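You operate a simulated robot arm through the tools that you are given. There is no shell and no other tool.

Carry out the task below with a simulated robot arm. There is one attempt and no reset: what you move stays moved.

Task
Cool the open printer, switch it off and put its card away.
Fine: dial to COOL, green key once, switch off only when it shows READY; then the card into the small white holder.

The check looks at the end state, three seconds after you hand in, the way a careful person would. Anything else that was tipped, shoved, dropped, spilled or broken makes it a failure.

Robot
A 7-joint arm with a two-finger parallel gripper, fixed in place. Base frame: the origin is on the floor under the middle of its stand, x ahead of it, y to its left, z up. Lengths are in mm, angles in rad, forces in N, time in s.
With the tool pointing down near the work surface it reaches from about 340 to 740 mm from the base axis. Its first joint turns from -2.496 to 2.496 rad. Payload 3 kg.
The TCP is the grasp point between the finger pads, 30 mm short of the fingertips. In the tool frame z runs along the fingers and y along their closing line. Largest opening 94 mm; finger width 28, thickness 10; the body of the gripper, 50 by 96 mm, starts 55 mm behind the TCP.
Orientation is that of the tool frame in the base frame, as a unit quaternion [x, y, z, w]. With the fingers straight down and closing along the base's y, the tool's x points along the base's -x, its y along +y and its z along -z.

Tools
- The arm moves only by the tool move_arm. Its argument "targets" is a list of rows, each a list of 7 numbers: the shift along the tool's x, y, z in mm, then the turn, a rotation vector about the tool's x, y, z in rad, then the closure in counts, from 0 (fully open) to 255 (shut). In form: [[x, y, z, rx, ry, rz, claw], ...]. A call has 1 to 20 rows; each row is the pose to reach, as a shift and turn from the pose commanded when the call began, along the tool's axes at that moment. Each row takes 0.2 s and may step no farther than 50 mm and 0.15 rad from the row before; otherwise, or with a gripper value out of range, the whole call is refused. Where a pose cannot be reached the arm comes as near as it can. A force on the tool above 40 N (or 10 N above the force at the start of the call, whichever is more), or a blocked arm, ends the call early, and 0.2 s more pass. Each finger travels about 45 mm/s and halts on what it meets, pressing with about 28 N; the grip force reading is that of the motor and also rises with nothing between the fingers. The clock runs only during rows and for 0.2 s after the last one: add rows that repeat a pose to give the fingers time. It gives the time, the measured TCP pose, the force on the tool (base axes), the opening and the grip force at its end, in the units of the frame above (readings bear some noise), with the torque about the TCP (base axes, N m) and any sound that the robot's microphone picked up.
- Cameras (640 x 400 px; columns grow to the right, rows downward): "scene" is fixed at [49.7, 651.3, 1518.4]; the picture's right is [-0.80, -0.60, 0.00], its down [-0.19, 0.25, -0.95] and it looks along [0.57, -0.76, -0.31] (base axes); focal length 372 px, centre (320, 200). "wrist" rides on the gripper at [76, 14, -103] in the tool frame; the picture's right is [-0.18, 0.98, 0.00], its down [-0.75, -0.14, -0.64] and it looks along [-0.63, -0.12, 0.77] (tool axes); focal length 243 px, centre (320, 200). There is no depth. A picture from a camera that has moved, and an enlarged one, comes with that camera's place and axes in the base frame and with its lens.
- camera(camera): a new picture of that camera. No time passes.
- lift_body(by): moves the trunk up (or, below 0, down) by that many mm; the arm rides with it, the base frame stays. It gives what a move gives, with no picture.
- enlarge(camera, box): a new picture of the part [left, top, right, bottom] of that camera's present view, enlarged. No time passes.
- finish_job(): hands the job in; it is judged then, once.

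Nothing tells you positions but the pictures and the camera data. Unless the task says otherwise, let go and move clear before handing in.

The tools are called after ">>>" by a JSON object that holds its "op" and its "data". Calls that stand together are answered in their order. move_arm: Moves the arm, as the interface text tells. Its arguments: {"type":"object","properties":{"targets":{"type":"array"}},"required":["targets"]} The other tools are called the same way: lift_body (by) moves the trunk up or down; camera (camera) takes a picture; enlarge (camera, box) takes an enlarged picture of a part of a camera's view; finish_job () hands the job in.

At the start:

```text
clock: 0.0
ee_pos: [544.4, -56.5, 1320.5]
tool_rot: [0.0, 1.0, 0.0, -0.001]
wrist_force: [0.4, -0.3, 0.9]
wrist_torque: [-0.02, -0.01, 0.0]
width: 93.9
grip_force: 0.1
trunk travel left (down, up): [-300.0, 90.0]
```

scene: 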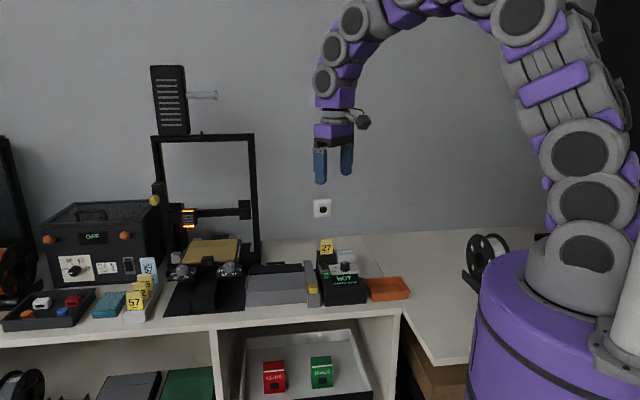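
wrist: 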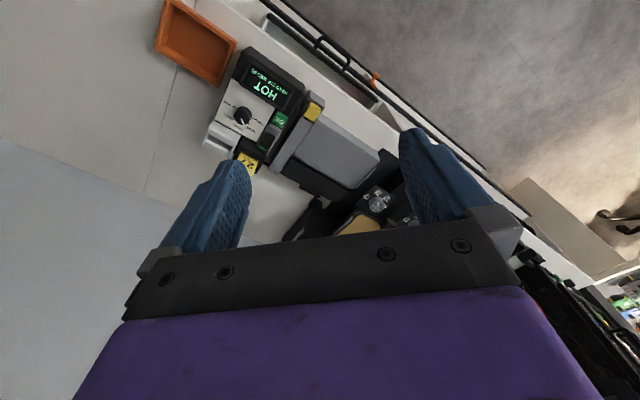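

I see two printers' control boxes: an open-frame printer with a controller showing HOT, and an enclosed black box showing OFF. I'll look closer before moving anything.

>>> {"op": "enlarge", "data": {"camera": "scene", "box": [300, 220, 420, 310]}}

>>> {"op": "enlarge", "data": {"camera": "scene", "box": [0, 190, 170, 340]}}

>>> {"op": "enlarge", "data": {"camera": "wrist", "box": [140, 0, 400, 240]}}

>>> {"op": "enlarge", "data": {"camera": "scene", "box": [140, 120, 320, 320]}}

```text
4.44 times, centred on (360, 265) of scene
camera zoom: at [49.7, 651.3, 1518.4], right [-0.8, -0.6, 0.0], down [-0.19, 0.25, -0.95], along [0.57, -0.76, -0.31], focal length 1654 px, centre (142, -89)
```

zoom: 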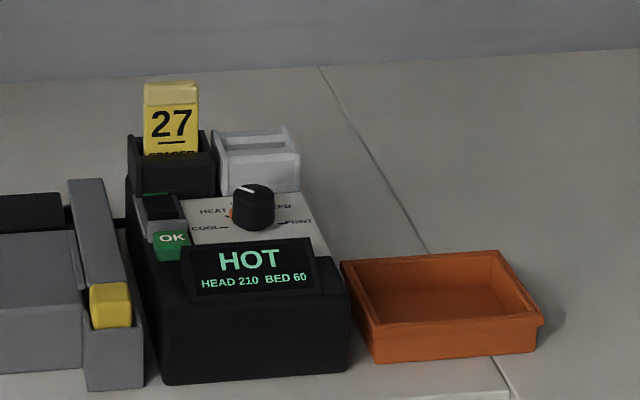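

```text
2.67 times, centred on (85, 265) of scene
camera zoom: at [49.7, 651.3, 1518.4], right [-0.8, -0.6, 0.0], down [-0.19, 0.25, -0.95], along [0.57, -0.76, -0.31], focal length 993 px, centre (947, 27)
```

zoom: 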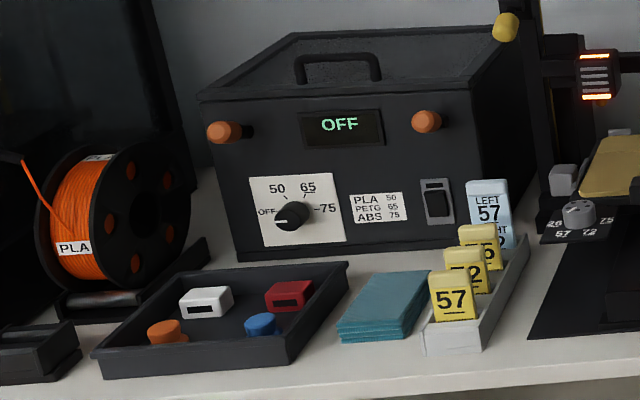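

```text
1.67 times, centred on (270, 120) of wrist
camera zoom: at [470.1, -43.9, 1422.7], right [0.18, 0.98, 0.0], down [0.75, -0.14, 0.64], along [0.63, -0.12, -0.77], focal length 404 px, centre (403, 333)
```

zoom: 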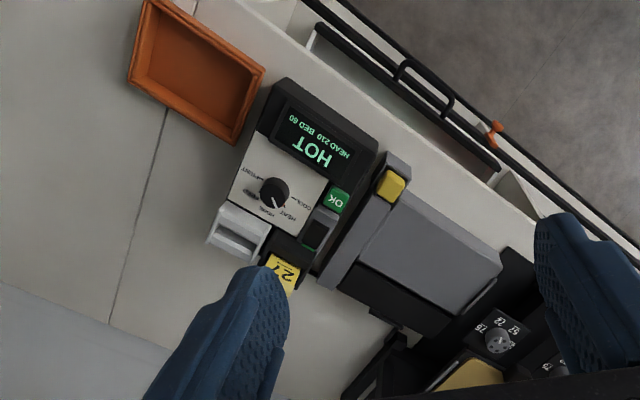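

```text
2.00 times, centred on (230, 220) of scene
camera zoom: at [49.7, 651.3, 1518.4], right [-0.8, -0.6, 0.0], down [-0.19, 0.25, -0.95], along [0.57, -0.76, -0.31], focal length 744 px, centre (500, 160)
```

zoom: 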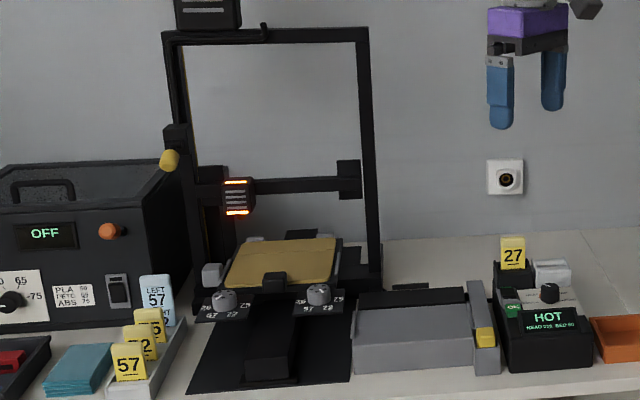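

The open printer's controller (HOT, dial, green OK, black rocker, card 27 in a black slot, white holder beside it) sits at roughly [616, -232, 955]. I'll move the wrist above it at a safe height for a closer look.

>>> {"op": "move_arm", "data": {"targets": [[-8, -25, 20, 0, 0, 0, 0], [-16, -50, 40, 0, 0, 0, 0], [-24, -75, 60, 0, 0, 0, 0], [-32, -100, 80, 0, 0, 0, 0], [-40, -125, 100, 0, 0, 0, 0], [-48, -150, 120, 0, 0, 0, 0], [-50, -160, 140, 0, 0, 0, 0], [-50, -160, 140, 0, 0, 0, 0]]}}

>>> {"op": "camera", "data": {"camera": "wrist"}}

>>> {"op": "camera", "data": {"camera": "scene"}}

```text
clock: 1.8
ee_pos: [593.7, -218.9, 1178.6]
tool_rot: [0.001, 1.0, 0.0, 0.0]
wrist_force: [-0.1, 0.1, 0.2]
wrist_torque: [-0.01, 0.01, 0.01]
width: 94.0
grip_force: 0.2
trunk travel left (down, up): [-300.0, 90.0]
```

```text
taken
camera wrist: at [518.8, -204.9, 1282.4], right [0.18, 0.98, 0.0], down [0.75, -0.14, 0.64], along [0.63, -0.12, -0.77], focal length 243 px, centre (320, 200)
```

wrist: 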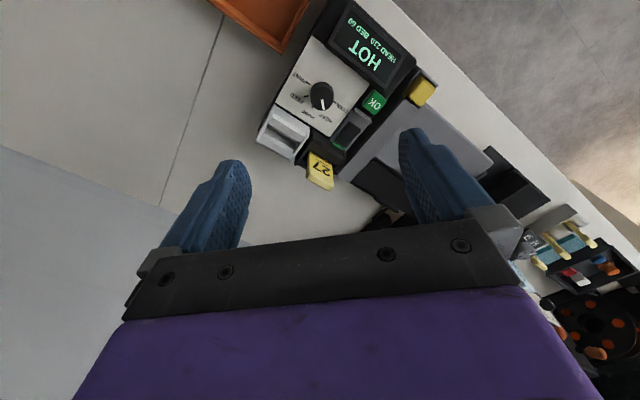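

```text
taken
```

scene: 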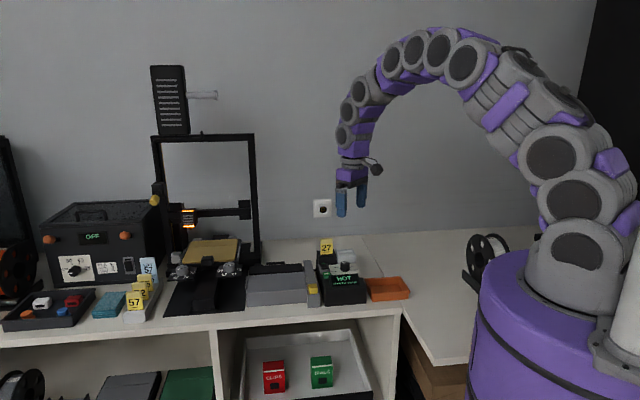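

>>> {"op": "enlarge", "data": {"camera": "wrist", "box": [240, 0, 450, 200]}}

>>> {"op": "enlarge", "data": {"camera": "scene", "box": [310, 230, 380, 280]}}

```text
2.00 times, centred on (345, 100) of wrist
camera zoom: at [518.8, -204.9, 1282.4], right [0.18, 0.98, 0.0], down [0.75, -0.14, 0.64], along [0.63, -0.12, -0.77], focal length 485 px, centre (270, 400)
```

zoom: 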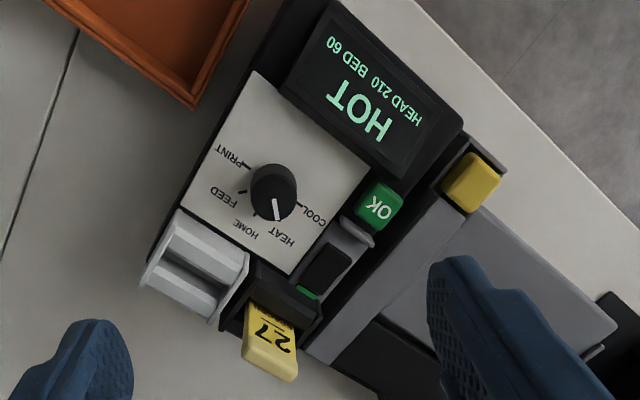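

```text
8.00 times, centred on (345, 255) of scene
camera zoom: at [49.7, 651.3, 1518.4], right [-0.8, -0.6, 0.0], down [-0.19, 0.25, -0.95], along [0.57, -0.76, -0.31], focal length 2978 px, centre (120, -240)
```

zoom: 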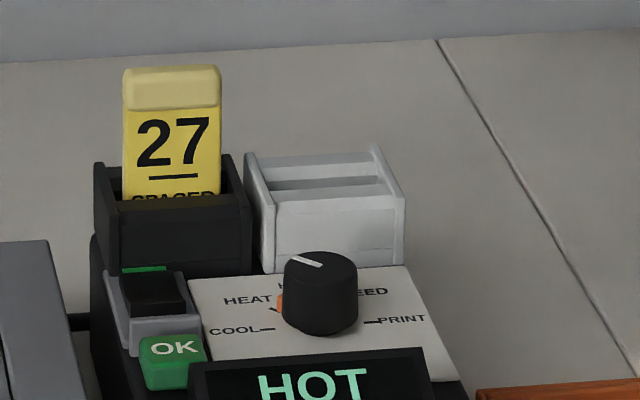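

>>> {"op": "enlarge", "data": {"camera": "wrist", "box": [290, 60, 370, 110]}}

>>> {"op": "enlarge", "data": {"camera": "wrist", "box": [275, 90, 355, 140]}}

>>> {"op": "enlarge", "data": {"camera": "wrist", "box": [280, 145, 360, 195]}}

>>> {"op": "enlarge", "data": {"camera": "wrist", "box": [320, 80, 400, 130]}}

```text
8.00 times, centred on (330, 85) of wrist
camera zoom: at [518.8, -204.9, 1282.4], right [0.18, 0.98, 0.0], down [0.75, -0.14, 0.64], along [0.63, -0.12, -0.77], focal length 1941 px, centre (240, 1120)
```

zoom: 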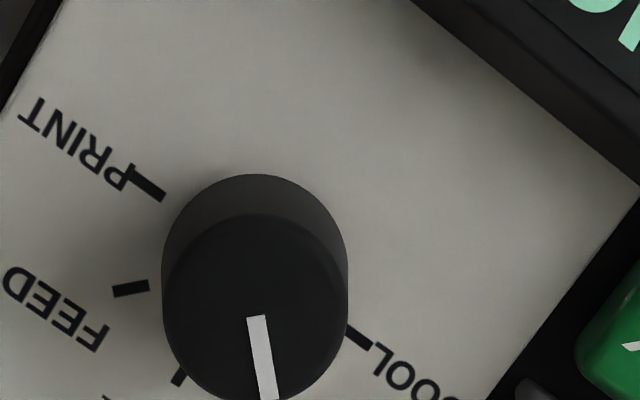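

```text
8.00 times, centred on (315, 115) of wrist
camera zoom: at [518.8, -204.9, 1282.4], right [0.18, 0.98, 0.0], down [0.75, -0.14, 0.64], along [0.63, -0.12, -0.77], focal length 1941 px, centre (360, 880)
```

zoom: 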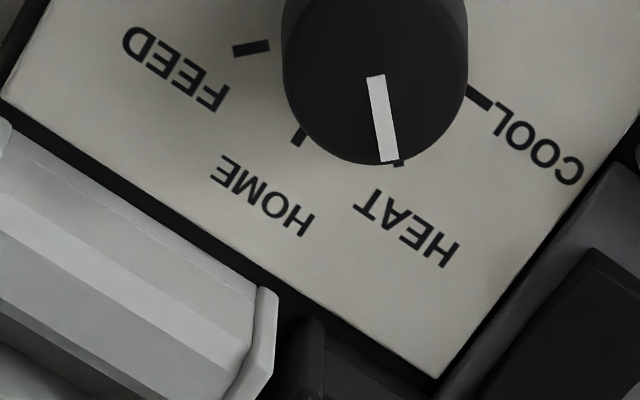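

```text
8.00 times, centred on (320, 170) of wrist
camera zoom: at [518.8, -204.9, 1282.4], right [0.18, 0.98, 0.0], down [0.75, -0.14, 0.64], along [0.63, -0.12, -0.77], focal length 1941 px, centre (320, 440)
```

zoom: 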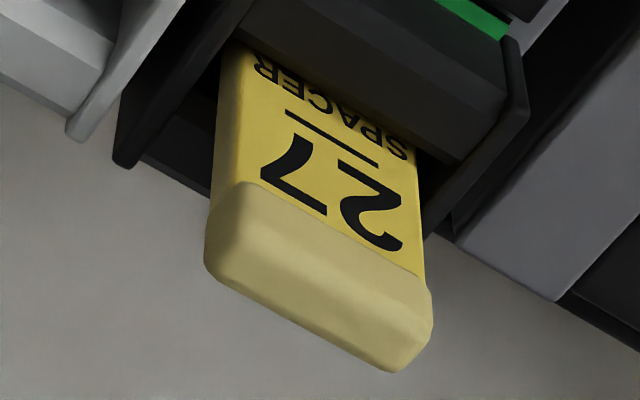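

```text
8.00 times, centred on (360, 105) of wrist
camera zoom: at [518.8, -204.9, 1282.4], right [0.18, 0.98, 0.0], down [0.75, -0.14, 0.64], along [0.63, -0.12, -0.77], focal length 1941 px, centre (0, 960)
```

zoom: 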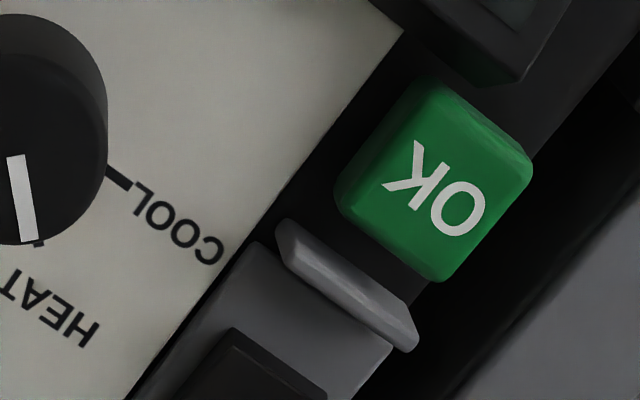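

The dial reads HEAT, centre about [612, -220], top z≈978; COOL is about 46° counter‑clockwise seen from above. OK key is near [636, -155, 963], rocker near [672, -193, 959], card top near [700, -241, 1031]. I'll come down above the dial with a part-closed gripper and check again.

>>> {"op": "move_arm", "data": {"targets": [[-5, 0, 25, 0, 0, 0, 50], [-10, 0, 50, 0, 0, 0, 92], [-15, -1, 75, 0, 0, 0, 92], [-18.6, -1, 98, 0, 0, 0, 92], [-18.6, -1, 98, 0, 0, 0, 92], [-18.6, -1, 98, 0, 0, 0, 92]]}}

>>> {"op": "camera", "data": {"camera": "wrist"}}

>>> {"op": "enlarge", "data": {"camera": "scene", "box": [300, 200, 396, 260]}}

```text
clock: 3.2
ee_pos: [612.1, -220.6, 1082.9]
tool_rot: [0.0, 1.0, 0.001, 0.001]
wrist_force: [-0.5, -0.1, 0.5]
wrist_torque: [0.0, 0.0, 0.02]
width: 60.0
grip_force: 0.0
trunk travel left (down, up): [-300.0, 90.0]
```

```text
taken
camera wrist: at [537.3, -206.2, 1185.4], right [0.18, 0.98, 0.0], down [0.75, -0.14, 0.64], along [0.63, -0.12, -0.77], focal length 243 px, centre (320, 200)
```

wrist: 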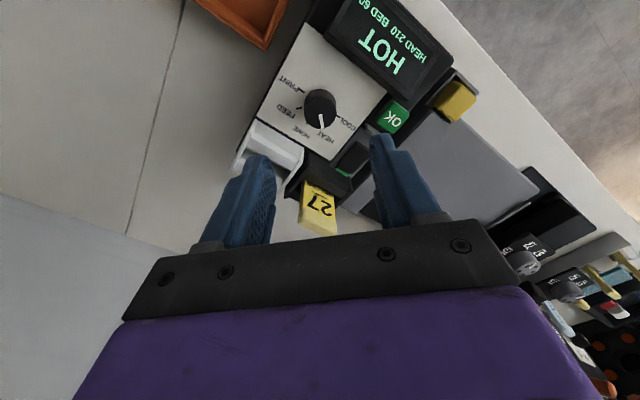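

```text
6.67 times, centred on (348, 230) of scene
camera zoom: at [49.7, 651.3, 1518.4], right [-0.8, -0.6, 0.0], down [-0.19, 0.25, -0.95], along [0.57, -0.76, -0.31], focal length 2482 px, centre (133, 0)
```

zoom: 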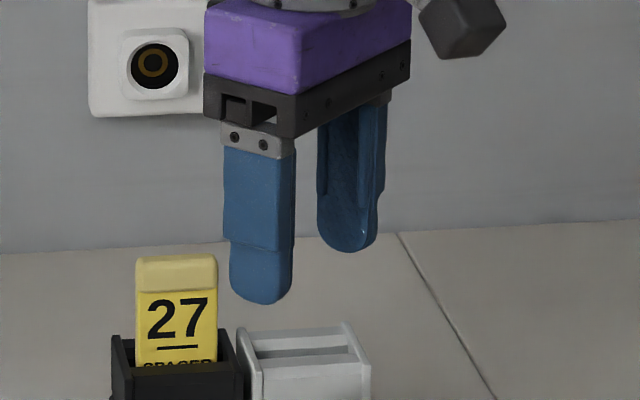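

>>> {"op": "enlarge", "data": {"camera": "wrist", "box": [320, 80, 448, 160]}}

>>> {"op": "enlarge", "data": {"camera": "wrist", "box": [256, 65, 352, 125]}}

>>> {"op": "enlarge", "data": {"camera": "wrist", "box": [225, 110, 385, 240]}}

>>> {"op": "enlarge", "data": {"camera": "scene", "box": [313, 255, 353, 280]}}

```text
5.00 times, centred on (384, 120) of wrist
camera zoom: at [537.3, -206.2, 1185.4], right [0.18, 0.98, 0.0], down [0.75, -0.14, 0.64], along [0.63, -0.12, -0.77], focal length 1213 px, centre (0, 600)
```

zoom: 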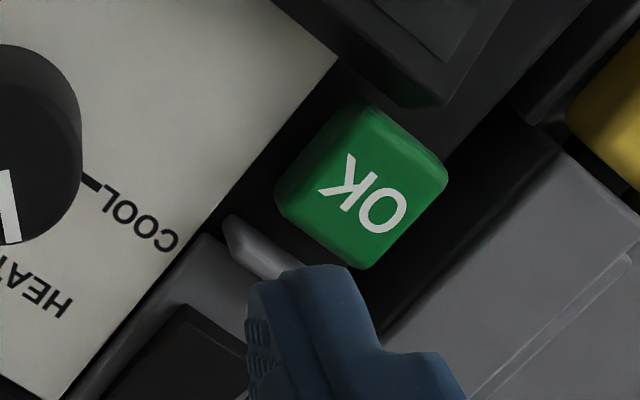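

```text
6.67 times, centred on (304, 95) of wrist
camera zoom: at [537.3, -206.2, 1185.4], right [0.18, 0.98, 0.0], down [0.75, -0.14, 0.64], along [0.63, -0.12, -0.77], focal length 1618 px, centre (427, 900)
```

zoom: 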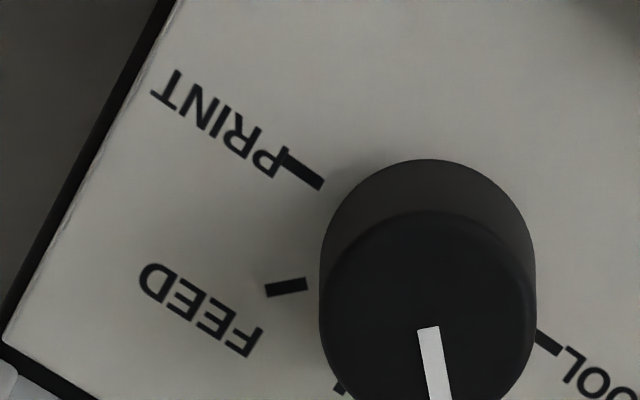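

```text
3.08 times, centred on (305, 175) of wrist
camera zoom: at [537.3, -206.2, 1185.4], right [0.18, 0.98, 0.0], down [0.75, -0.14, 0.64], along [0.63, -0.12, -0.77], focal length 746 px, centre (366, 277)
```

zoom: 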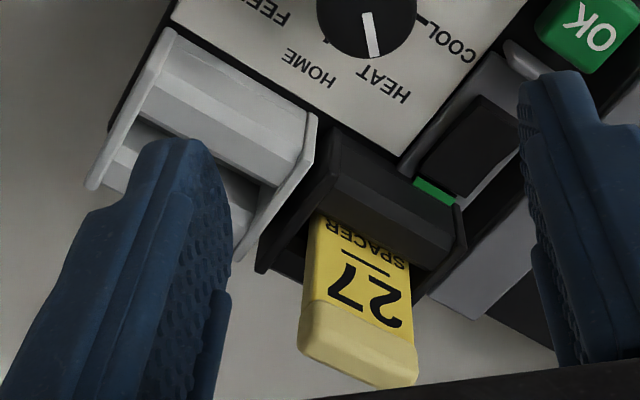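

```text
16.00 times, centred on (333, 268) of scene
camera zoom: at [49.7, 651.3, 1518.4], right [-0.8, -0.6, 0.0], down [-0.19, 0.25, -0.95], along [0.57, -0.76, -0.31], focal length 5956 px, centre (112, -880)
```

zoom: 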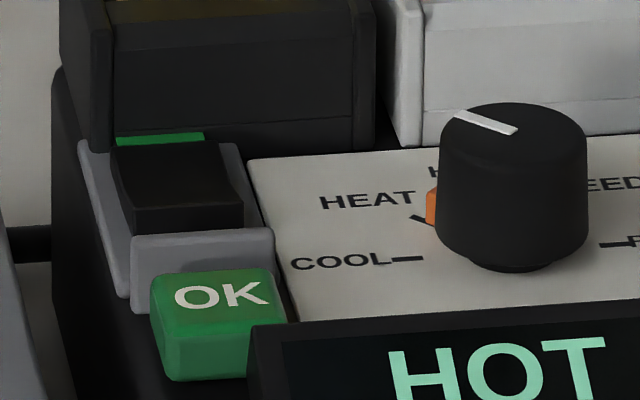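

The dial has an orange tab on its far side and the rocker's pressed end is not clear yet. I'll turn the wrist in place to view the box from its left side before touching anything.

>>> {"op": "move_arm", "data": {"targets": [[0, 0, 0, 0, 0, 0.14, 92], [0, 0, 0, 0, 0, 0.28, 92], [0, 0, 0, 0, 0, 0.42, 92], [0, 0, 0, 0, 0, 0.56, 92], [0, 0, 0, 0, 0, 0.7, 92], [0, 0, 0, 0, 0, 0.84, 92], [0, 0, 0, 0, 0, 0.98, 92], [0, 0, 0, 0, 0, 1.12, 92], [0, 0, 0, 0, 0, 1.26, 92], [0, 0, 0, 0, 0, 1.4, 92], [0, 0, 0, 0, 0, 1.5, 92], [0, 0, 0, 0, 0, 1.57, 92], [0, 0, 0, 0, 0, 1.57, 92]]}}

>>> {"op": "camera", "data": {"camera": "wrist"}}

```text
clock: 6.0
ee_pos: [611.4, -219.5, 1083.1]
tool_rot: [0.707, 0.707, 0.0, -0.001]
wrist_force: [1.2, -1.0, -0.3]
wrist_torque: [0.01, 0.01, -0.02]
width: 60.0
grip_force: 0.0
trunk travel left (down, up): [-300.0, 90.0]
```

```text
taken
camera wrist: at [627.6, -144.1, 1185.2], right [0.98, -0.18, 0.0], down [-0.14, -0.75, 0.64], along [-0.12, -0.63, -0.77], focal length 243 px, centre (320, 200)
```

wrist: 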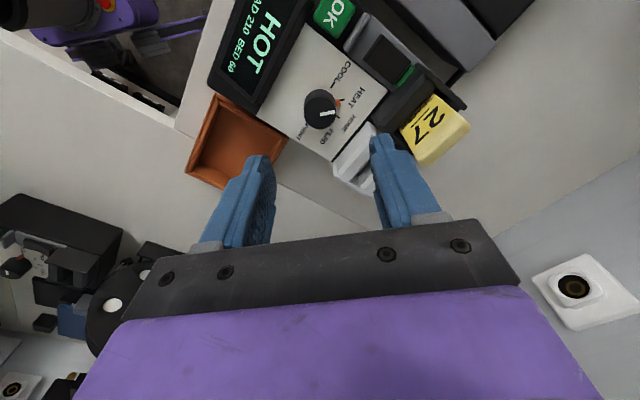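

>>> {"op": "enlarge", "data": {"camera": "wrist", "box": [280, 60, 376, 120]}}

>>> {"op": "enlarge", "data": {"camera": "wrist", "box": [345, 10, 441, 90]}}

>>> {"op": "enlarge", "data": {"camera": "wrist", "box": [320, 60, 480, 180]}}

>>> {"op": "enlarge", "data": {"camera": "wrist", "box": [280, 0, 408, 80]}}

```text
6.67 times, centred on (328, 90) of wrist
camera zoom: at [627.6, -144.1, 1185.2], right [0.98, -0.18, 0.0], down [-0.14, -0.75, 0.64], along [-0.12, -0.63, -0.77], focal length 1618 px, centre (267, 933)
```

zoom: 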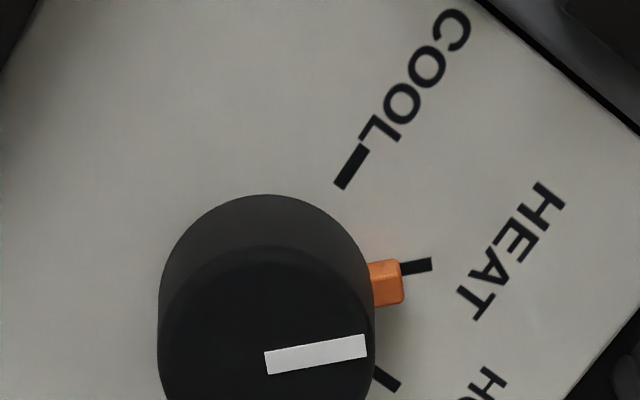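

```text
5.00 times, centred on (393, 50) of wrist
camera zoom: at [627.6, -144.1, 1185.2], right [0.98, -0.18, 0.0], down [-0.14, -0.75, 0.64], along [-0.12, -0.63, -0.77], focal length 1213 px, centre (-45, 950)
```

zoom: 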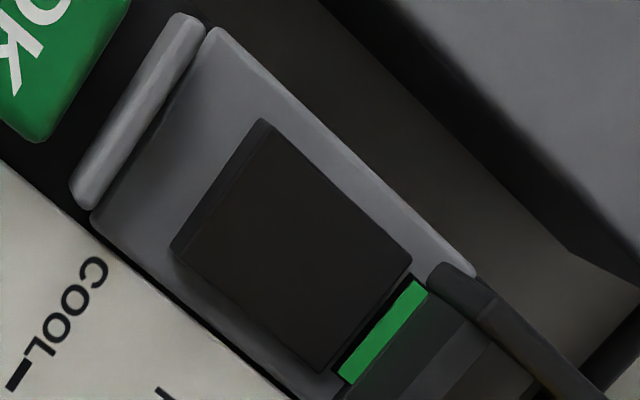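

```text
3.33 times, centred on (400, 120) of wrist
camera zoom: at [627.6, -144.1, 1185.2], right [0.98, -0.18, 0.0], down [-0.14, -0.75, 0.64], along [-0.12, -0.63, -0.77], focal length 809 px, centre (53, 467)
```

zoom: 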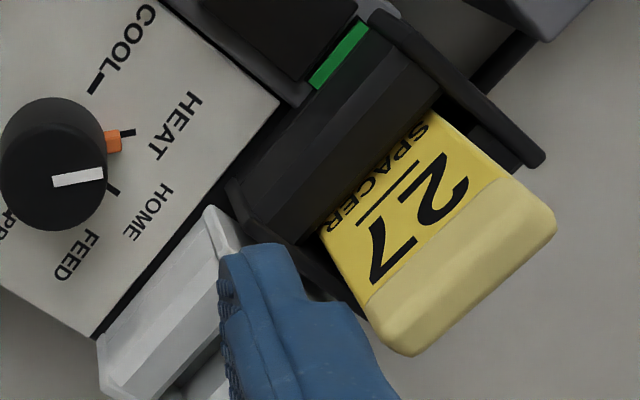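

```text
5.00 times, centred on (344, 40) of wrist
camera zoom: at [627.6, -144.1, 1185.2], right [0.98, -0.18, 0.0], down [-0.14, -0.75, 0.64], along [-0.12, -0.63, -0.77], focal length 1213 px, centre (200, 1000)
```

zoom: 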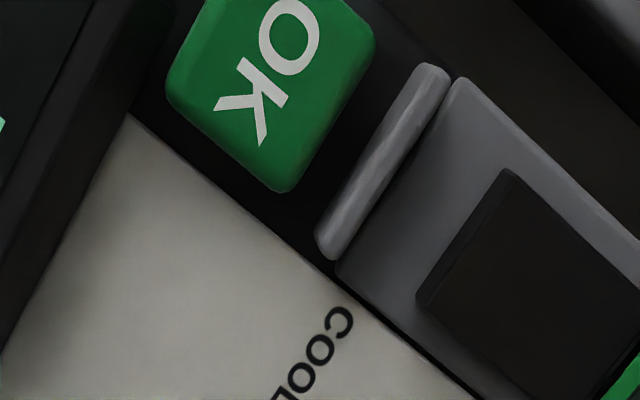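

The orange nub sits on the dial at its pointer, and the rocker's front end is raised (back end, by the green strip, is pressed = ON). I'll turn the wrist back so the fingers close along y, clear of the nub, and then descend on the dial at about [613, -220].

>>> {"op": "move_arm", "data": {"targets": [[0, 0.2, 0, 0, 0, -0.14, 92], [0, 0.4, 0, 0, 0, -0.28, 92], [0, 0.6, 0, 0, 0, -0.42, 92], [0, 0.8, 0, 0, 0, -0.56, 92], [0, 1, 0, 0, 0, -0.7, 92], [0, 1.2, 0, 0, 0, -0.84, 92], [0, 1.2, 0, 0, 0, -0.98, 92], [0, 1.2, 0, 0, 0, -1.12, 92], [0, 1.2, 10, 0, 0, -1.26, 92], [0, 1.2, 20, 0, 0, -1.4, 92], [0, 1.2, 30, 0, 0, -1.5, 92], [0, 1.2, 40, 0, 0, -1.57, 92], [0, 1.2, 40, 0, 0, -1.57, 92], [0, 1.2, 40, 0, 0, -1.57, 92]]}}

>>> {"op": "enlarge", "data": {"camera": "wrist", "box": [220, 40, 420, 200]}}

>>> {"op": "enlarge", "data": {"camera": "scene", "box": [300, 210, 396, 280]}}

```text
clock: 9.0
ee_pos: [612.2, -220.0, 1042.2]
tool_rot: [0.0, 1.0, 0.001, 0.0]
wrist_force: [0.8, 0.8, 0.1]
wrist_torque: [0.01, 0.01, 0.0]
width: 60.0
grip_force: 0.2
trunk travel left (down, up): [-300.0, 90.0]
```

```text
2.50 times, centred on (320, 120) of wrist
camera zoom: at [538.2, -206.2, 1144.9], right [0.18, 0.98, 0.0], down [0.75, -0.14, 0.64], along [0.63, -0.12, -0.77], focal length 606 px, centre (320, 400)
```

zoom: 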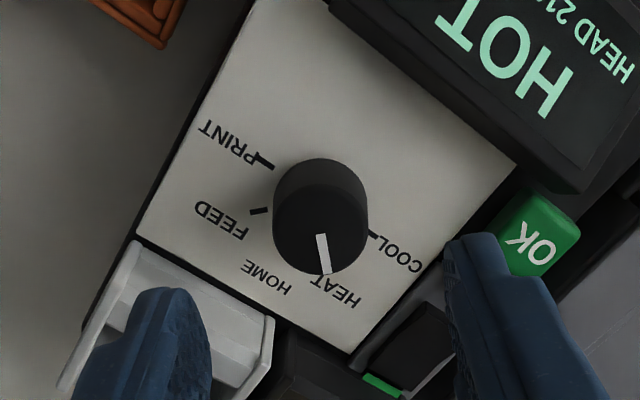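

```text
5.71 times, centred on (348, 245) of scene
camera zoom: at [49.7, 651.3, 1518.4], right [-0.8, -0.6, 0.0], down [-0.19, 0.25, -0.95], along [0.57, -0.76, -0.31], focal length 2127 px, centre (160, -57)
```

zoom: 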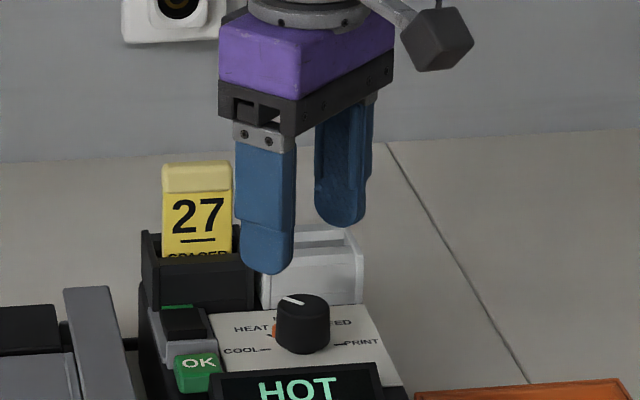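

>>> {"op": "move_arm", "data": {"targets": [[-0.5, 0, 15, 0, 0, 0, 92], [-0.5, 0, 30, 0, 0, 0, 92], [-0.5, 0, 40, 0, 0, 0, 92], [-0.5, 0, 47, 0, 0, 0, 92], [-0.5, 0, 47, 0, 0, 0, 92]]}}

>>> {"op": "enlarge", "data": {"camera": "wrist", "box": [220, 80, 420, 220]}}

>>> {"op": "enlarge", "data": {"camera": "scene", "box": [310, 230, 374, 280]}}

```text
clock: 10.2
ee_pos: [612.3, -219.0, 996.1]
tool_rot: [0.0, 1.0, 0.001, 0.0]
wrist_force: [0.3, -0.3, 1.3]
wrist_torque: [0.01, -0.03, 0.01]
width: 60.2
grip_force: 0.1
trunk travel left (down, up): [-300.0, 90.0]
```

```text
2.86 times, centred on (320, 150) of wrist
camera zoom: at [538.7, -206.0, 1098.0], right [0.18, 0.98, 0.0], down [0.75, -0.14, 0.64], along [0.63, -0.12, -0.77], focal length 693 px, centre (320, 343)
```

zoom: 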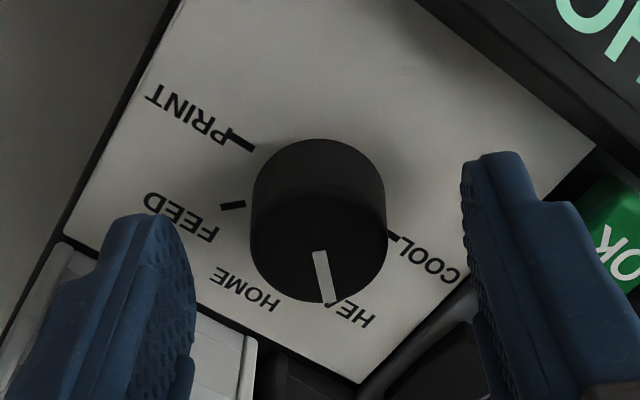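

```text
8.00 times, centred on (342, 255) of scene
camera zoom: at [49.7, 651.3, 1518.4], right [-0.8, -0.6, 0.0], down [-0.19, 0.25, -0.95], along [0.57, -0.76, -0.31], focal length 2978 px, centre (144, -240)
```

zoom: 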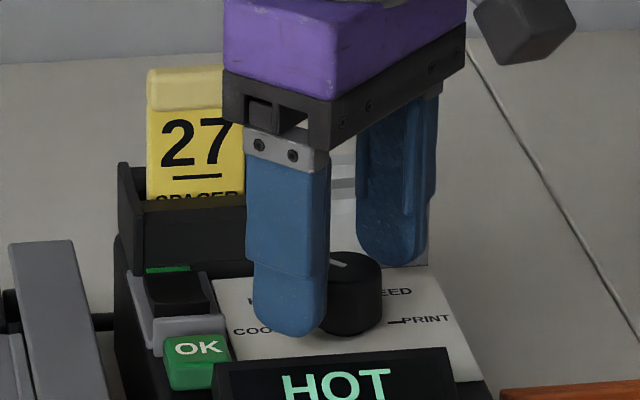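

>>> {"op": "move_arm", "data": {"targets": [[0, 0, 2, 0, 0, 0, 120], [0, 0, 2, 0, 0, 0, 160], [0, 0, 2, 0, 0, 0, 200], [0, 0, 2, 0, 0, 0, 255], [0, 0, 2, 0, 0, 0, 255], [0, 0, 2, 0, 0, 0, 255]]}}

>>> {"op": "enlarge", "data": {"camera": "wrist", "box": [220, 80, 420, 220]}}

```text
clock: 11.6
ee_pos: [613.8, -219.6, 992.8]
tool_rot: [0.0, 1.0, 0.001, 0.0]
wrist_force: [-1.6, -0.4, -2.1]
wrist_torque: [-0.29, 0.02, 0.02]
width: 29.6
grip_force: 44.6
trunk travel left (down, up): [-300.0, 90.0]
```

```text
2.86 times, centred on (320, 150) of wrist
camera zoom: at [538.7, -205.8, 1096.0], right [0.18, 0.98, 0.0], down [0.75, -0.14, 0.64], along [0.63, -0.12, -0.77], focal length 693 px, centre (320, 343)
```

zoom: 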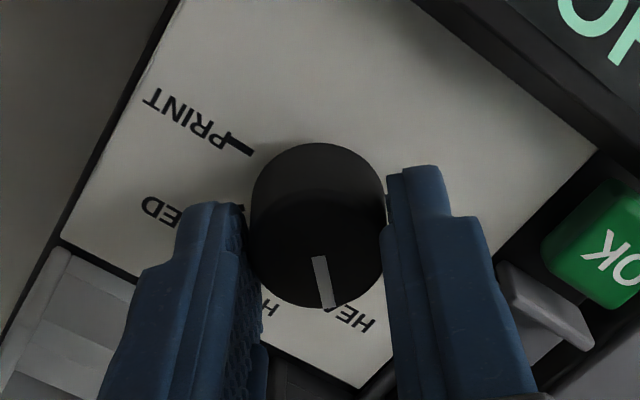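

The dial is held (29.6 mm). Now I turn it about 46° counter‑clockwise (seen from above) towards COOL.

>>> {"op": "move_arm", "data": {"targets": [[0, 0, 0, 0, 0, -0.1, 255], [0, 0, 0, 0, 0, -0.2, 255], [0, 0, 0, 0, 0, -0.3, 255], [0, 0, 0, 0, 0, -0.4, 255], [0, 0, 0, 0, 0, -0.5, 255], [0, 0, 0, 0, 0, -0.6, 255], [0, 0, 0, 0, 0, -0.7, 255], [0, 0, 0, 0, 0, -0.8, 255], [0, 0, 0, 0, 0, -0.8, 255]]}}

>>> {"op": "enlarge", "data": {"camera": "wrist", "box": [220, 80, 420, 220]}}

>>> {"op": "enlarge", "data": {"camera": "scene", "box": [310, 230, 374, 280]}}

```text
clock: 13.6
ee_pos: [612.9, -219.2, 992.6]
tool_rot: [-0.39, 0.921, 0.001, 0.0]
wrist_force: [-6.7, 7.9, -11.3]
wrist_torque: [0.31, -0.42, -0.35]
width: 29.7
grip_force: 44.7
trunk travel left (down, up): [-300.0, 90.0]
```

```text
2.86 times, centred on (320, 150) of wrist
camera zoom: at [551.4, -263.6, 1096.1], right [-0.58, 0.82, 0.0], down [0.63, 0.44, 0.64], along [0.52, 0.37, -0.77], focal length 693 px, centre (320, 343)
```

zoom: 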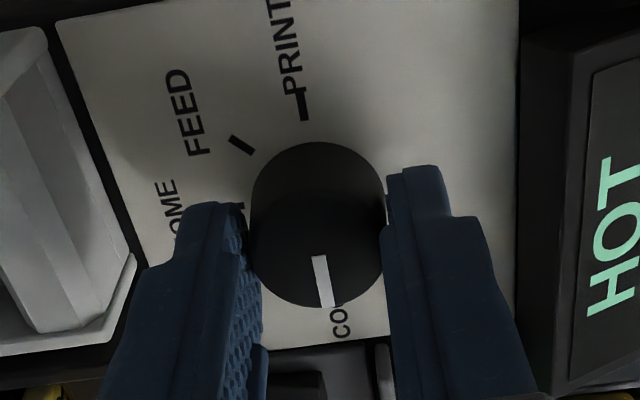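

```text
8.00 times, centred on (342, 255) of scene
camera zoom: at [49.7, 651.3, 1518.4], right [-0.8, -0.6, 0.0], down [-0.19, 0.25, -0.95], along [0.57, -0.76, -0.31], focal length 2978 px, centre (144, -240)
```

zoom: 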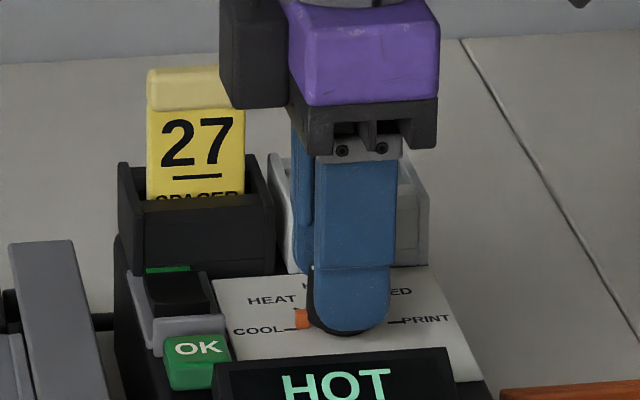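

>>> {"op": "move_arm", "data": {"targets": [[0, 0, 0, 0, 0, 0, 160], [0, 0, 0, 0, 0, 0, 133], [0, 0, 0, 0, 0, 0, 133]]}}

>>> {"op": "enlarge", "data": {"camera": "wrist", "box": [220, 80, 420, 220]}}

>>> {"op": "enlarge", "data": {"camera": "scene", "box": [310, 230, 374, 280]}}

```text
clock: 14.4
ee_pos: [613.0, -220.1, 992.4]
tool_rot: [-0.39, 0.921, 0.001, 0.001]
wrist_force: [0.8, 0.0, 0.5]
wrist_torque: [0.0, -0.02, -0.01]
width: 45.0
grip_force: 0.1
trunk travel left (down, up): [-300.0, 90.0]
```

```text
2.86 times, centred on (320, 150) of wrist
camera zoom: at [551.7, -265.4, 1096.3], right [-0.58, 0.82, 0.0], down [0.63, 0.44, 0.64], along [0.52, 0.37, -0.77], focal length 693 px, centre (320, 343)
```

zoom: 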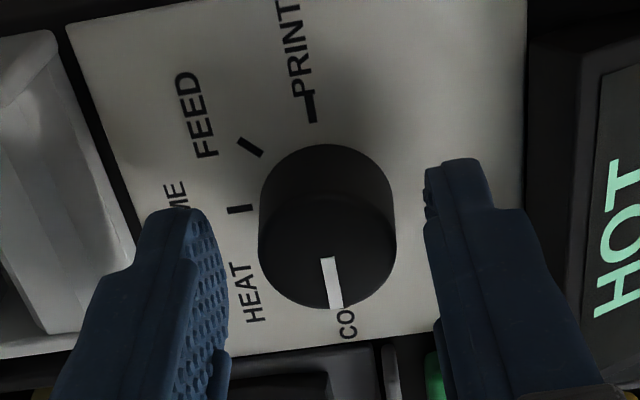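

```text
8.00 times, centred on (342, 255) of scene
camera zoom: at [49.7, 651.3, 1518.4], right [-0.8, -0.6, 0.0], down [-0.19, 0.25, -0.95], along [0.57, -0.76, -0.31], focal length 2978 px, centre (144, -240)
```

zoom: 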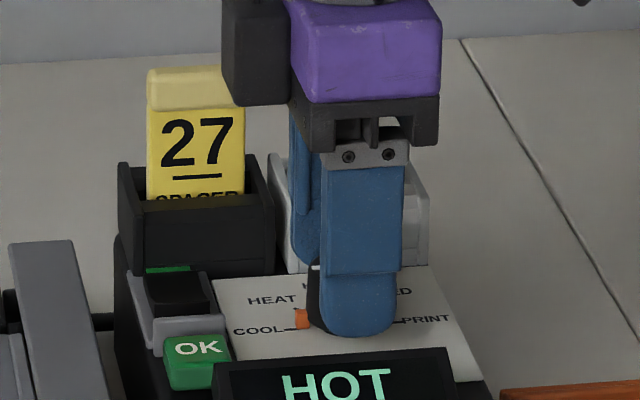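

The dial now points at COOL and is released. I'll rise, turn so the closed fingertips lie along the box's depth, and go above the green OK key near [635.6, -155.5, 963].

>>> {"op": "move_arm", "data": {"targets": [[0, 0, -22, 0, 0, 0, 133], [0, 0, -44, 0, 0, 0, 133], [0, 0, -66, 0, 0, 0, 133], [-5, 2, -66, 0, 0, 0.14, 170], [-11, 5, -66, 0, 0, 0.28, 210], [-17, 8, -66, 0, 0, 0.42, 255], [-23, 11, -66, 0, 0, 0.56, 255], [-29, 13, -66, 0, 0, 0.7, 255], [-35, 16, -66, 0, 0, 0.84, 255], [-41, 19, -66, 0, 0, 0.98, 255], [-47, 22, -66, 0, 0, 1.12, 255], [-53, 25, -66, 0, 0, 1.26, 255], [-59, 27, -66, 0, 0, 1.4, 255], [-61.9, 28.5, -66, 0, 0, 1.5, 255], [-61.9, 28.5, -66, 0, 0, 1.571, 255], [-61.9, 28.5, -66, 0, 0, 1.571, 255], [-61.9, 28.5, -66, 0, 0, 1.571, 255]]}}

>>> {"op": "camera", "data": {"camera": "wrist"}}

>>> {"op": "enlarge", "data": {"camera": "scene", "box": [304, 220, 384, 280]}}

>>> {"op": "enlarge", "data": {"camera": "scene", "box": [313, 255, 353, 280]}}

```text
clock: 18.0
ee_pos: [635.1, -155.2, 1060.9]
tool_rot: [0.376, 0.926, 0.0, 0.0]
wrist_force: [0.5, 0.5, -0.4]
wrist_torque: [0.03, 0.02, -0.01]
width: 0.1
grip_force: 28.1
trunk travel left (down, up): [-300.0, 90.0]
```

```text
taken
camera wrist: at [592.8, -92.4, 1162.4], right [0.82, 0.58, 0.0], down [0.44, -0.63, 0.64], along [0.37, -0.52, -0.77], focal length 243 px, centre (320, 200)
```

wrist: 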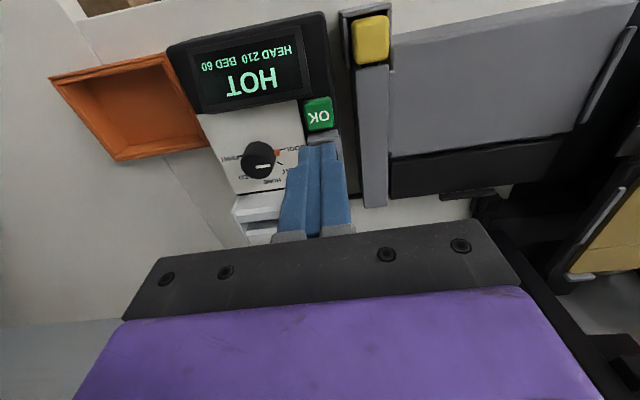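

```text
6.67 times, centred on (344, 250) of scene
camera zoom: at [49.7, 651.3, 1518.4], right [-0.8, -0.6, 0.0], down [-0.19, 0.25, -0.95], along [0.57, -0.76, -0.31], focal length 2482 px, centre (160, -133)
```

zoom: 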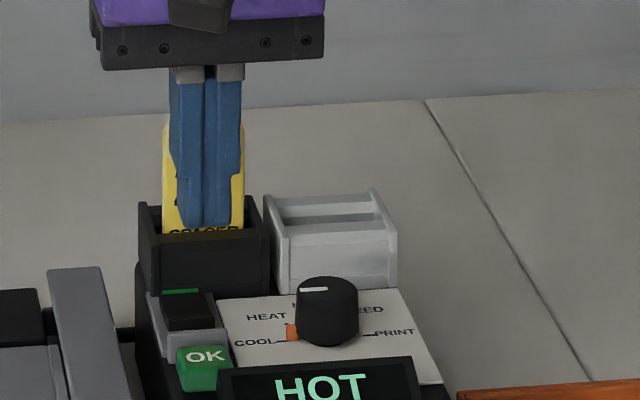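

```text
16.00 times, centred on (333, 268) of scene
camera zoom: at [49.7, 651.3, 1518.4], right [-0.8, -0.6, 0.0], down [-0.19, 0.25, -0.95], along [0.57, -0.76, -0.31], focal length 5956 px, centre (112, -880)
```

zoom: 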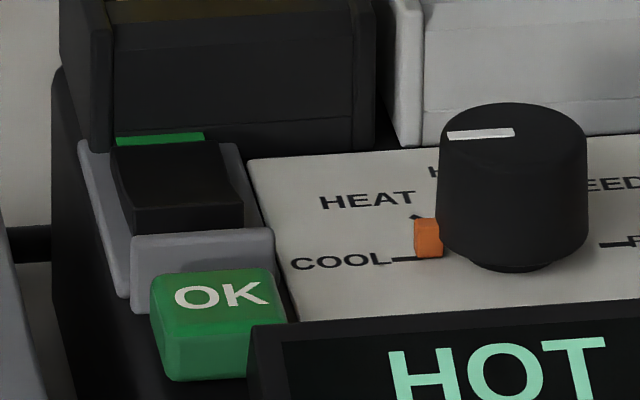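

>>> {"op": "enlarge", "data": {"camera": "wrist", "box": [220, 130, 316, 190]}}

>>> {"op": "enlarge", "data": {"camera": "wrist", "box": [280, 80, 376, 140]}}

```text
6.67 times, centred on (268, 160) of wrist
camera zoom: at [592.8, -92.4, 1162.4], right [0.82, 0.58, 0.0], down [0.44, -0.63, 0.64], along [0.37, -0.52, -0.77], focal length 1618 px, centre (667, 467)
```

zoom: 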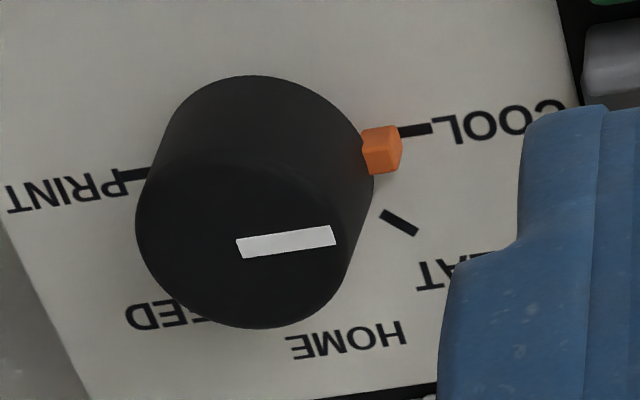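

```text
6.67 times, centred on (328, 110) of wrist
camera zoom: at [592.8, -92.4, 1162.4], right [0.82, 0.58, 0.0], down [0.44, -0.63, 0.64], along [0.37, -0.52, -0.77], focal length 1618 px, centre (267, 800)
```

zoom: 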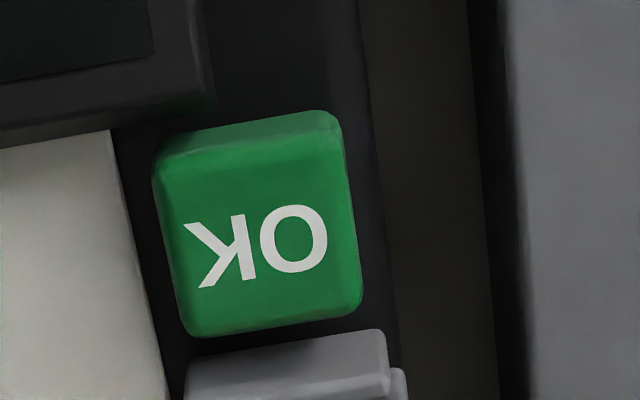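

Dial alignment with COOL confirmed. The key's centre is at about [636, -155, 963]; I'll lower the closed fingertips to about 10 mm above it.

>>> {"op": "move_arm", "data": {"targets": [[-0.6, 0.6, 20, 0, 0, 0, 255], [-0.6, 0.6, 40, 0, 0, 0, 255], [-0.6, 0.6, 52, 0, 0, 0, 255], [-0.6, 0.6, 58, 0, 0, 0, 255], [-0.6, 0.6, 58, 0, 0, 0, 255]]}}

>>> {"op": "enlarge", "data": {"camera": "wrist", "box": [256, 100, 384, 180]}}

>>> {"op": "enlarge", "data": {"camera": "scene", "box": [304, 230, 368, 280]}}

```text
clock: 19.2
ee_pos: [637.4, -155.7, 1000.9]
tool_rot: [0.375, 0.927, 0.0, 0.0]
wrist_force: [0.2, -0.5, 0.2]
wrist_torque: [0.01, 0.0, 0.02]
width: 0.2
grip_force: 27.9
trunk travel left (down, up): [-300.0, 90.0]
```

```text
5.00 times, centred on (320, 140) of wrist
camera zoom: at [594.1, -92.6, 1104.0], right [0.82, 0.58, 0.0], down [0.44, -0.63, 0.64], along [0.37, -0.52, -0.77], focal length 1213 px, centre (320, 500)
```

zoom: 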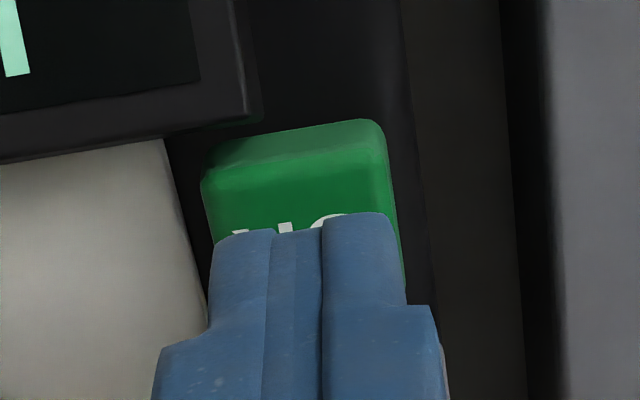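

```text
8.00 times, centred on (336, 255) of scene
camera zoom: at [49.7, 651.3, 1518.4], right [-0.8, -0.6, 0.0], down [-0.19, 0.25, -0.95], along [0.57, -0.76, -0.31], focal length 2978 px, centre (192, -240)
```

zoom: 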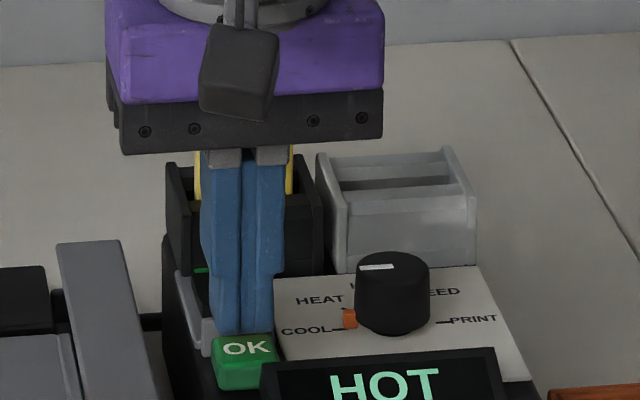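

>>> {"op": "move_arm", "data": {"targets": [[-1, 0, 4, 0, 0, 0, 255], [-1, 0, 6, 0, 0, 0, 255], [-1, 0, 7.5, 0, 0, 0, 255], [-1, 0, 9, 0, 0, 0, 255], [-1, 0, 10, 0, 0, 0, 255], [-1, 0, 11, 0, 0, 0, 255]]}}

>>> {"op": "enlarge", "data": {"camera": "scene", "box": [304, 235, 368, 300]}}

```text
clock: 20.6
ee_pos: [638.5, -155.5, 990.4]
tool_rot: [0.375, 0.927, 0.0, 0.0]
wrist_force: [-1.4, -0.2, 1.4]
wrist_torque: [0.02, 0.02, -0.04]
width: 0.0
grip_force: 27.9
trunk travel left (down, up): [-300.0, 90.0]
heard: click
```

```text
6.15 times, centred on (336, 268) of scene
camera zoom: at [49.7, 651.3, 1518.4], right [-0.8, -0.6, 0.0], down [-0.19, 0.25, -0.95], along [0.57, -0.76, -0.31], focal length 2291 px, centre (222, -215)
```

zoom: 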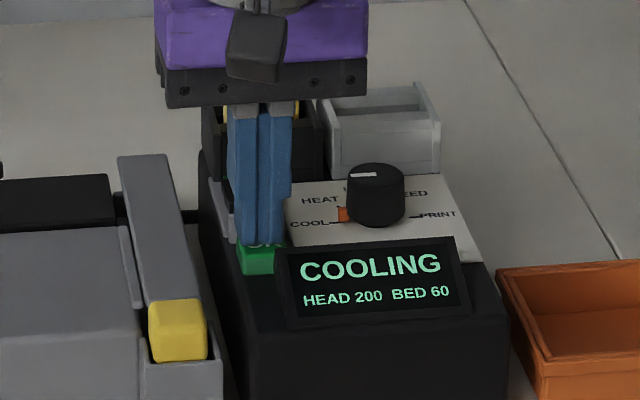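

The key clicked and the display shows COOLING. I'll rise clear and hover while it cools.

>>> {"op": "move_arm", "data": {"targets": [[0, 0, -20, 0, 0, 0, 255], [0, 0, -40, 0, 0, 0, 255], [0, 0, -65, 0, 0, 0, 255], [0, 0, -65, 0, 0, 0, 255], [0, 0, -65, 0, 0, 0, 255]]}}

>>> {"op": "enlarge", "data": {"camera": "scene", "box": [304, 235, 368, 300]}}

>>> {"op": "camera", "data": {"camera": "wrist"}}

```text
clock: 21.8
ee_pos: [637.1, -155.0, 1056.5]
tool_rot: [0.376, 0.927, 0.001, 0.001]
wrist_force: [-0.4, -0.2, -0.8]
wrist_torque: [0.02, 0.03, -0.04]
width: 0.1
grip_force: 28.1
trunk travel left (down, up): [-300.0, 90.0]
```

```text
6.15 times, centred on (336, 268) of scene
camera zoom: at [49.7, 651.3, 1518.4], right [-0.8, -0.6, 0.0], down [-0.19, 0.25, -0.95], along [0.57, -0.76, -0.31], focal length 2291 px, centre (222, -215)
```

zoom: 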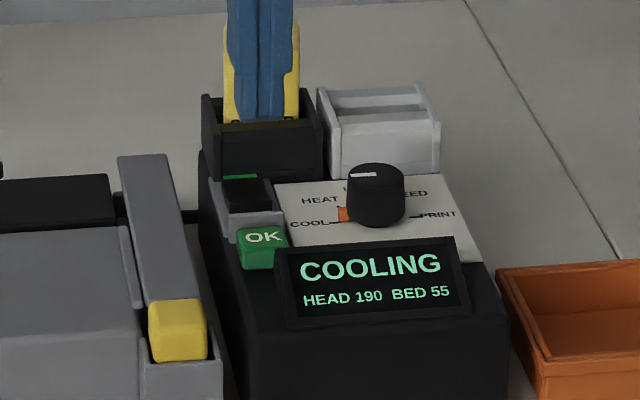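

```text
taken
camera wrist: at [594.8, -92.7, 1159.6], right [0.82, 0.58, 0.0], down [0.44, -0.63, 0.64], along [0.37, -0.52, -0.77], focal length 243 px, centre (320, 200)
```

wrist: 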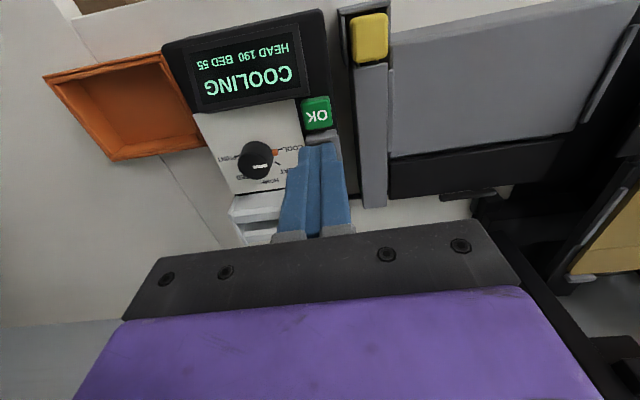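

Cooling is running (HEAD 190). While it cools I'll go higher and look at the card, its black slot and the white holder from above.

>>> {"op": "move_arm", "data": {"targets": [[0, 0, -32, 0, 0, 0, 255], [0, 0, -65, 0, 0, 0, 255], [-25, -11, -65, 0, 0, 0, 200], [-50, -22, -65, 0, 0, 0, 120], [-75, -33, -65, 0, 0, 0, 60], [-97.8, -43.3, -65, 0, 0, 0, 0], [-97.8, -43.3, -65, 0, 0, 0, 0], [-97.8, -43.3, -65, 0, 0, 0, 0]]}}

>>> {"op": "camera", "data": {"camera": "wrist"}}

>>> {"op": "enlarge", "data": {"camera": "wrist", "box": [240, 60, 400, 200]}}

>>> {"op": "enlarge", "data": {"camera": "scene", "box": [304, 225, 384, 300]}}

```text
clock: 23.6
ee_pos: [677.7, -253.5, 1120.7]
tool_rot: [0.375, 0.927, 0.0, 0.001]
wrist_force: [-0.2, 0.4, -1.0]
wrist_torque: [-0.03, 0.03, 0.03]
width: 94.1
grip_force: 0.2
trunk travel left (down, up): [-300.0, 90.0]
```

```text
taken
camera wrist: at [634.3, -192.1, 1223.1], right [0.82, 0.58, 0.0], down [0.44, -0.63, 0.64], along [0.37, -0.52, -0.77], focal length 243 px, centre (320, 200)
```

wrist: 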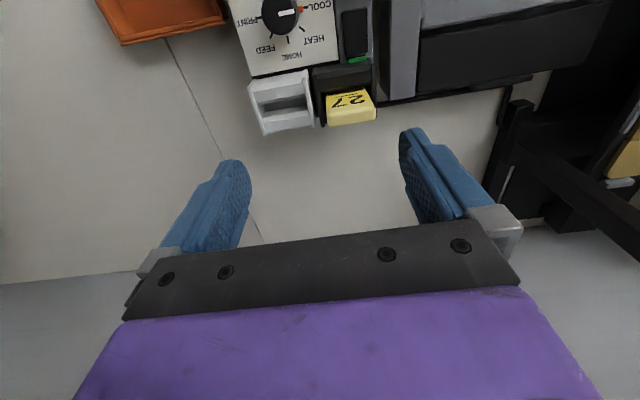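

```text
2.86 times, centred on (320, 130) of wrist
camera zoom: at [634.3, -192.1, 1223.1], right [0.82, 0.58, 0.0], down [0.44, -0.63, 0.64], along [0.37, -0.52, -0.77], focal length 693 px, centre (320, 400)
```

zoom: 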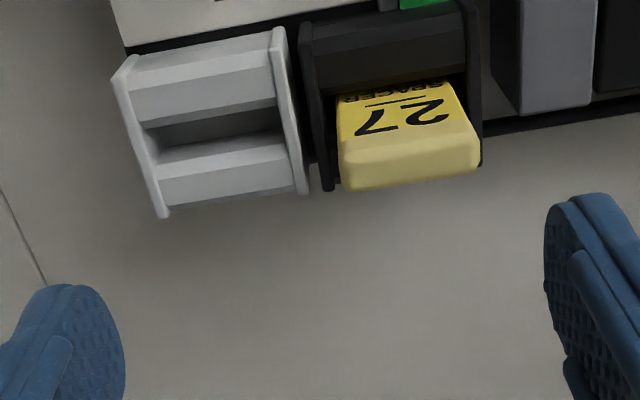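

```text
5.33 times, centred on (344, 262) of scene
camera zoom: at [49.7, 651.3, 1518.4], right [-0.8, -0.6, 0.0], down [-0.19, 0.25, -0.95], along [0.57, -0.76, -0.31], focal length 1985 px, centre (192, -133)
```

zoom: 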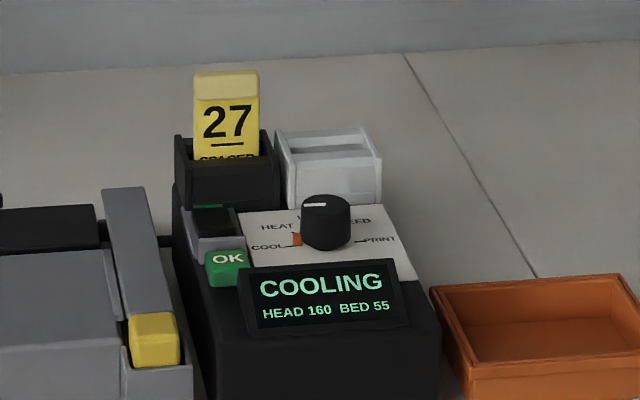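

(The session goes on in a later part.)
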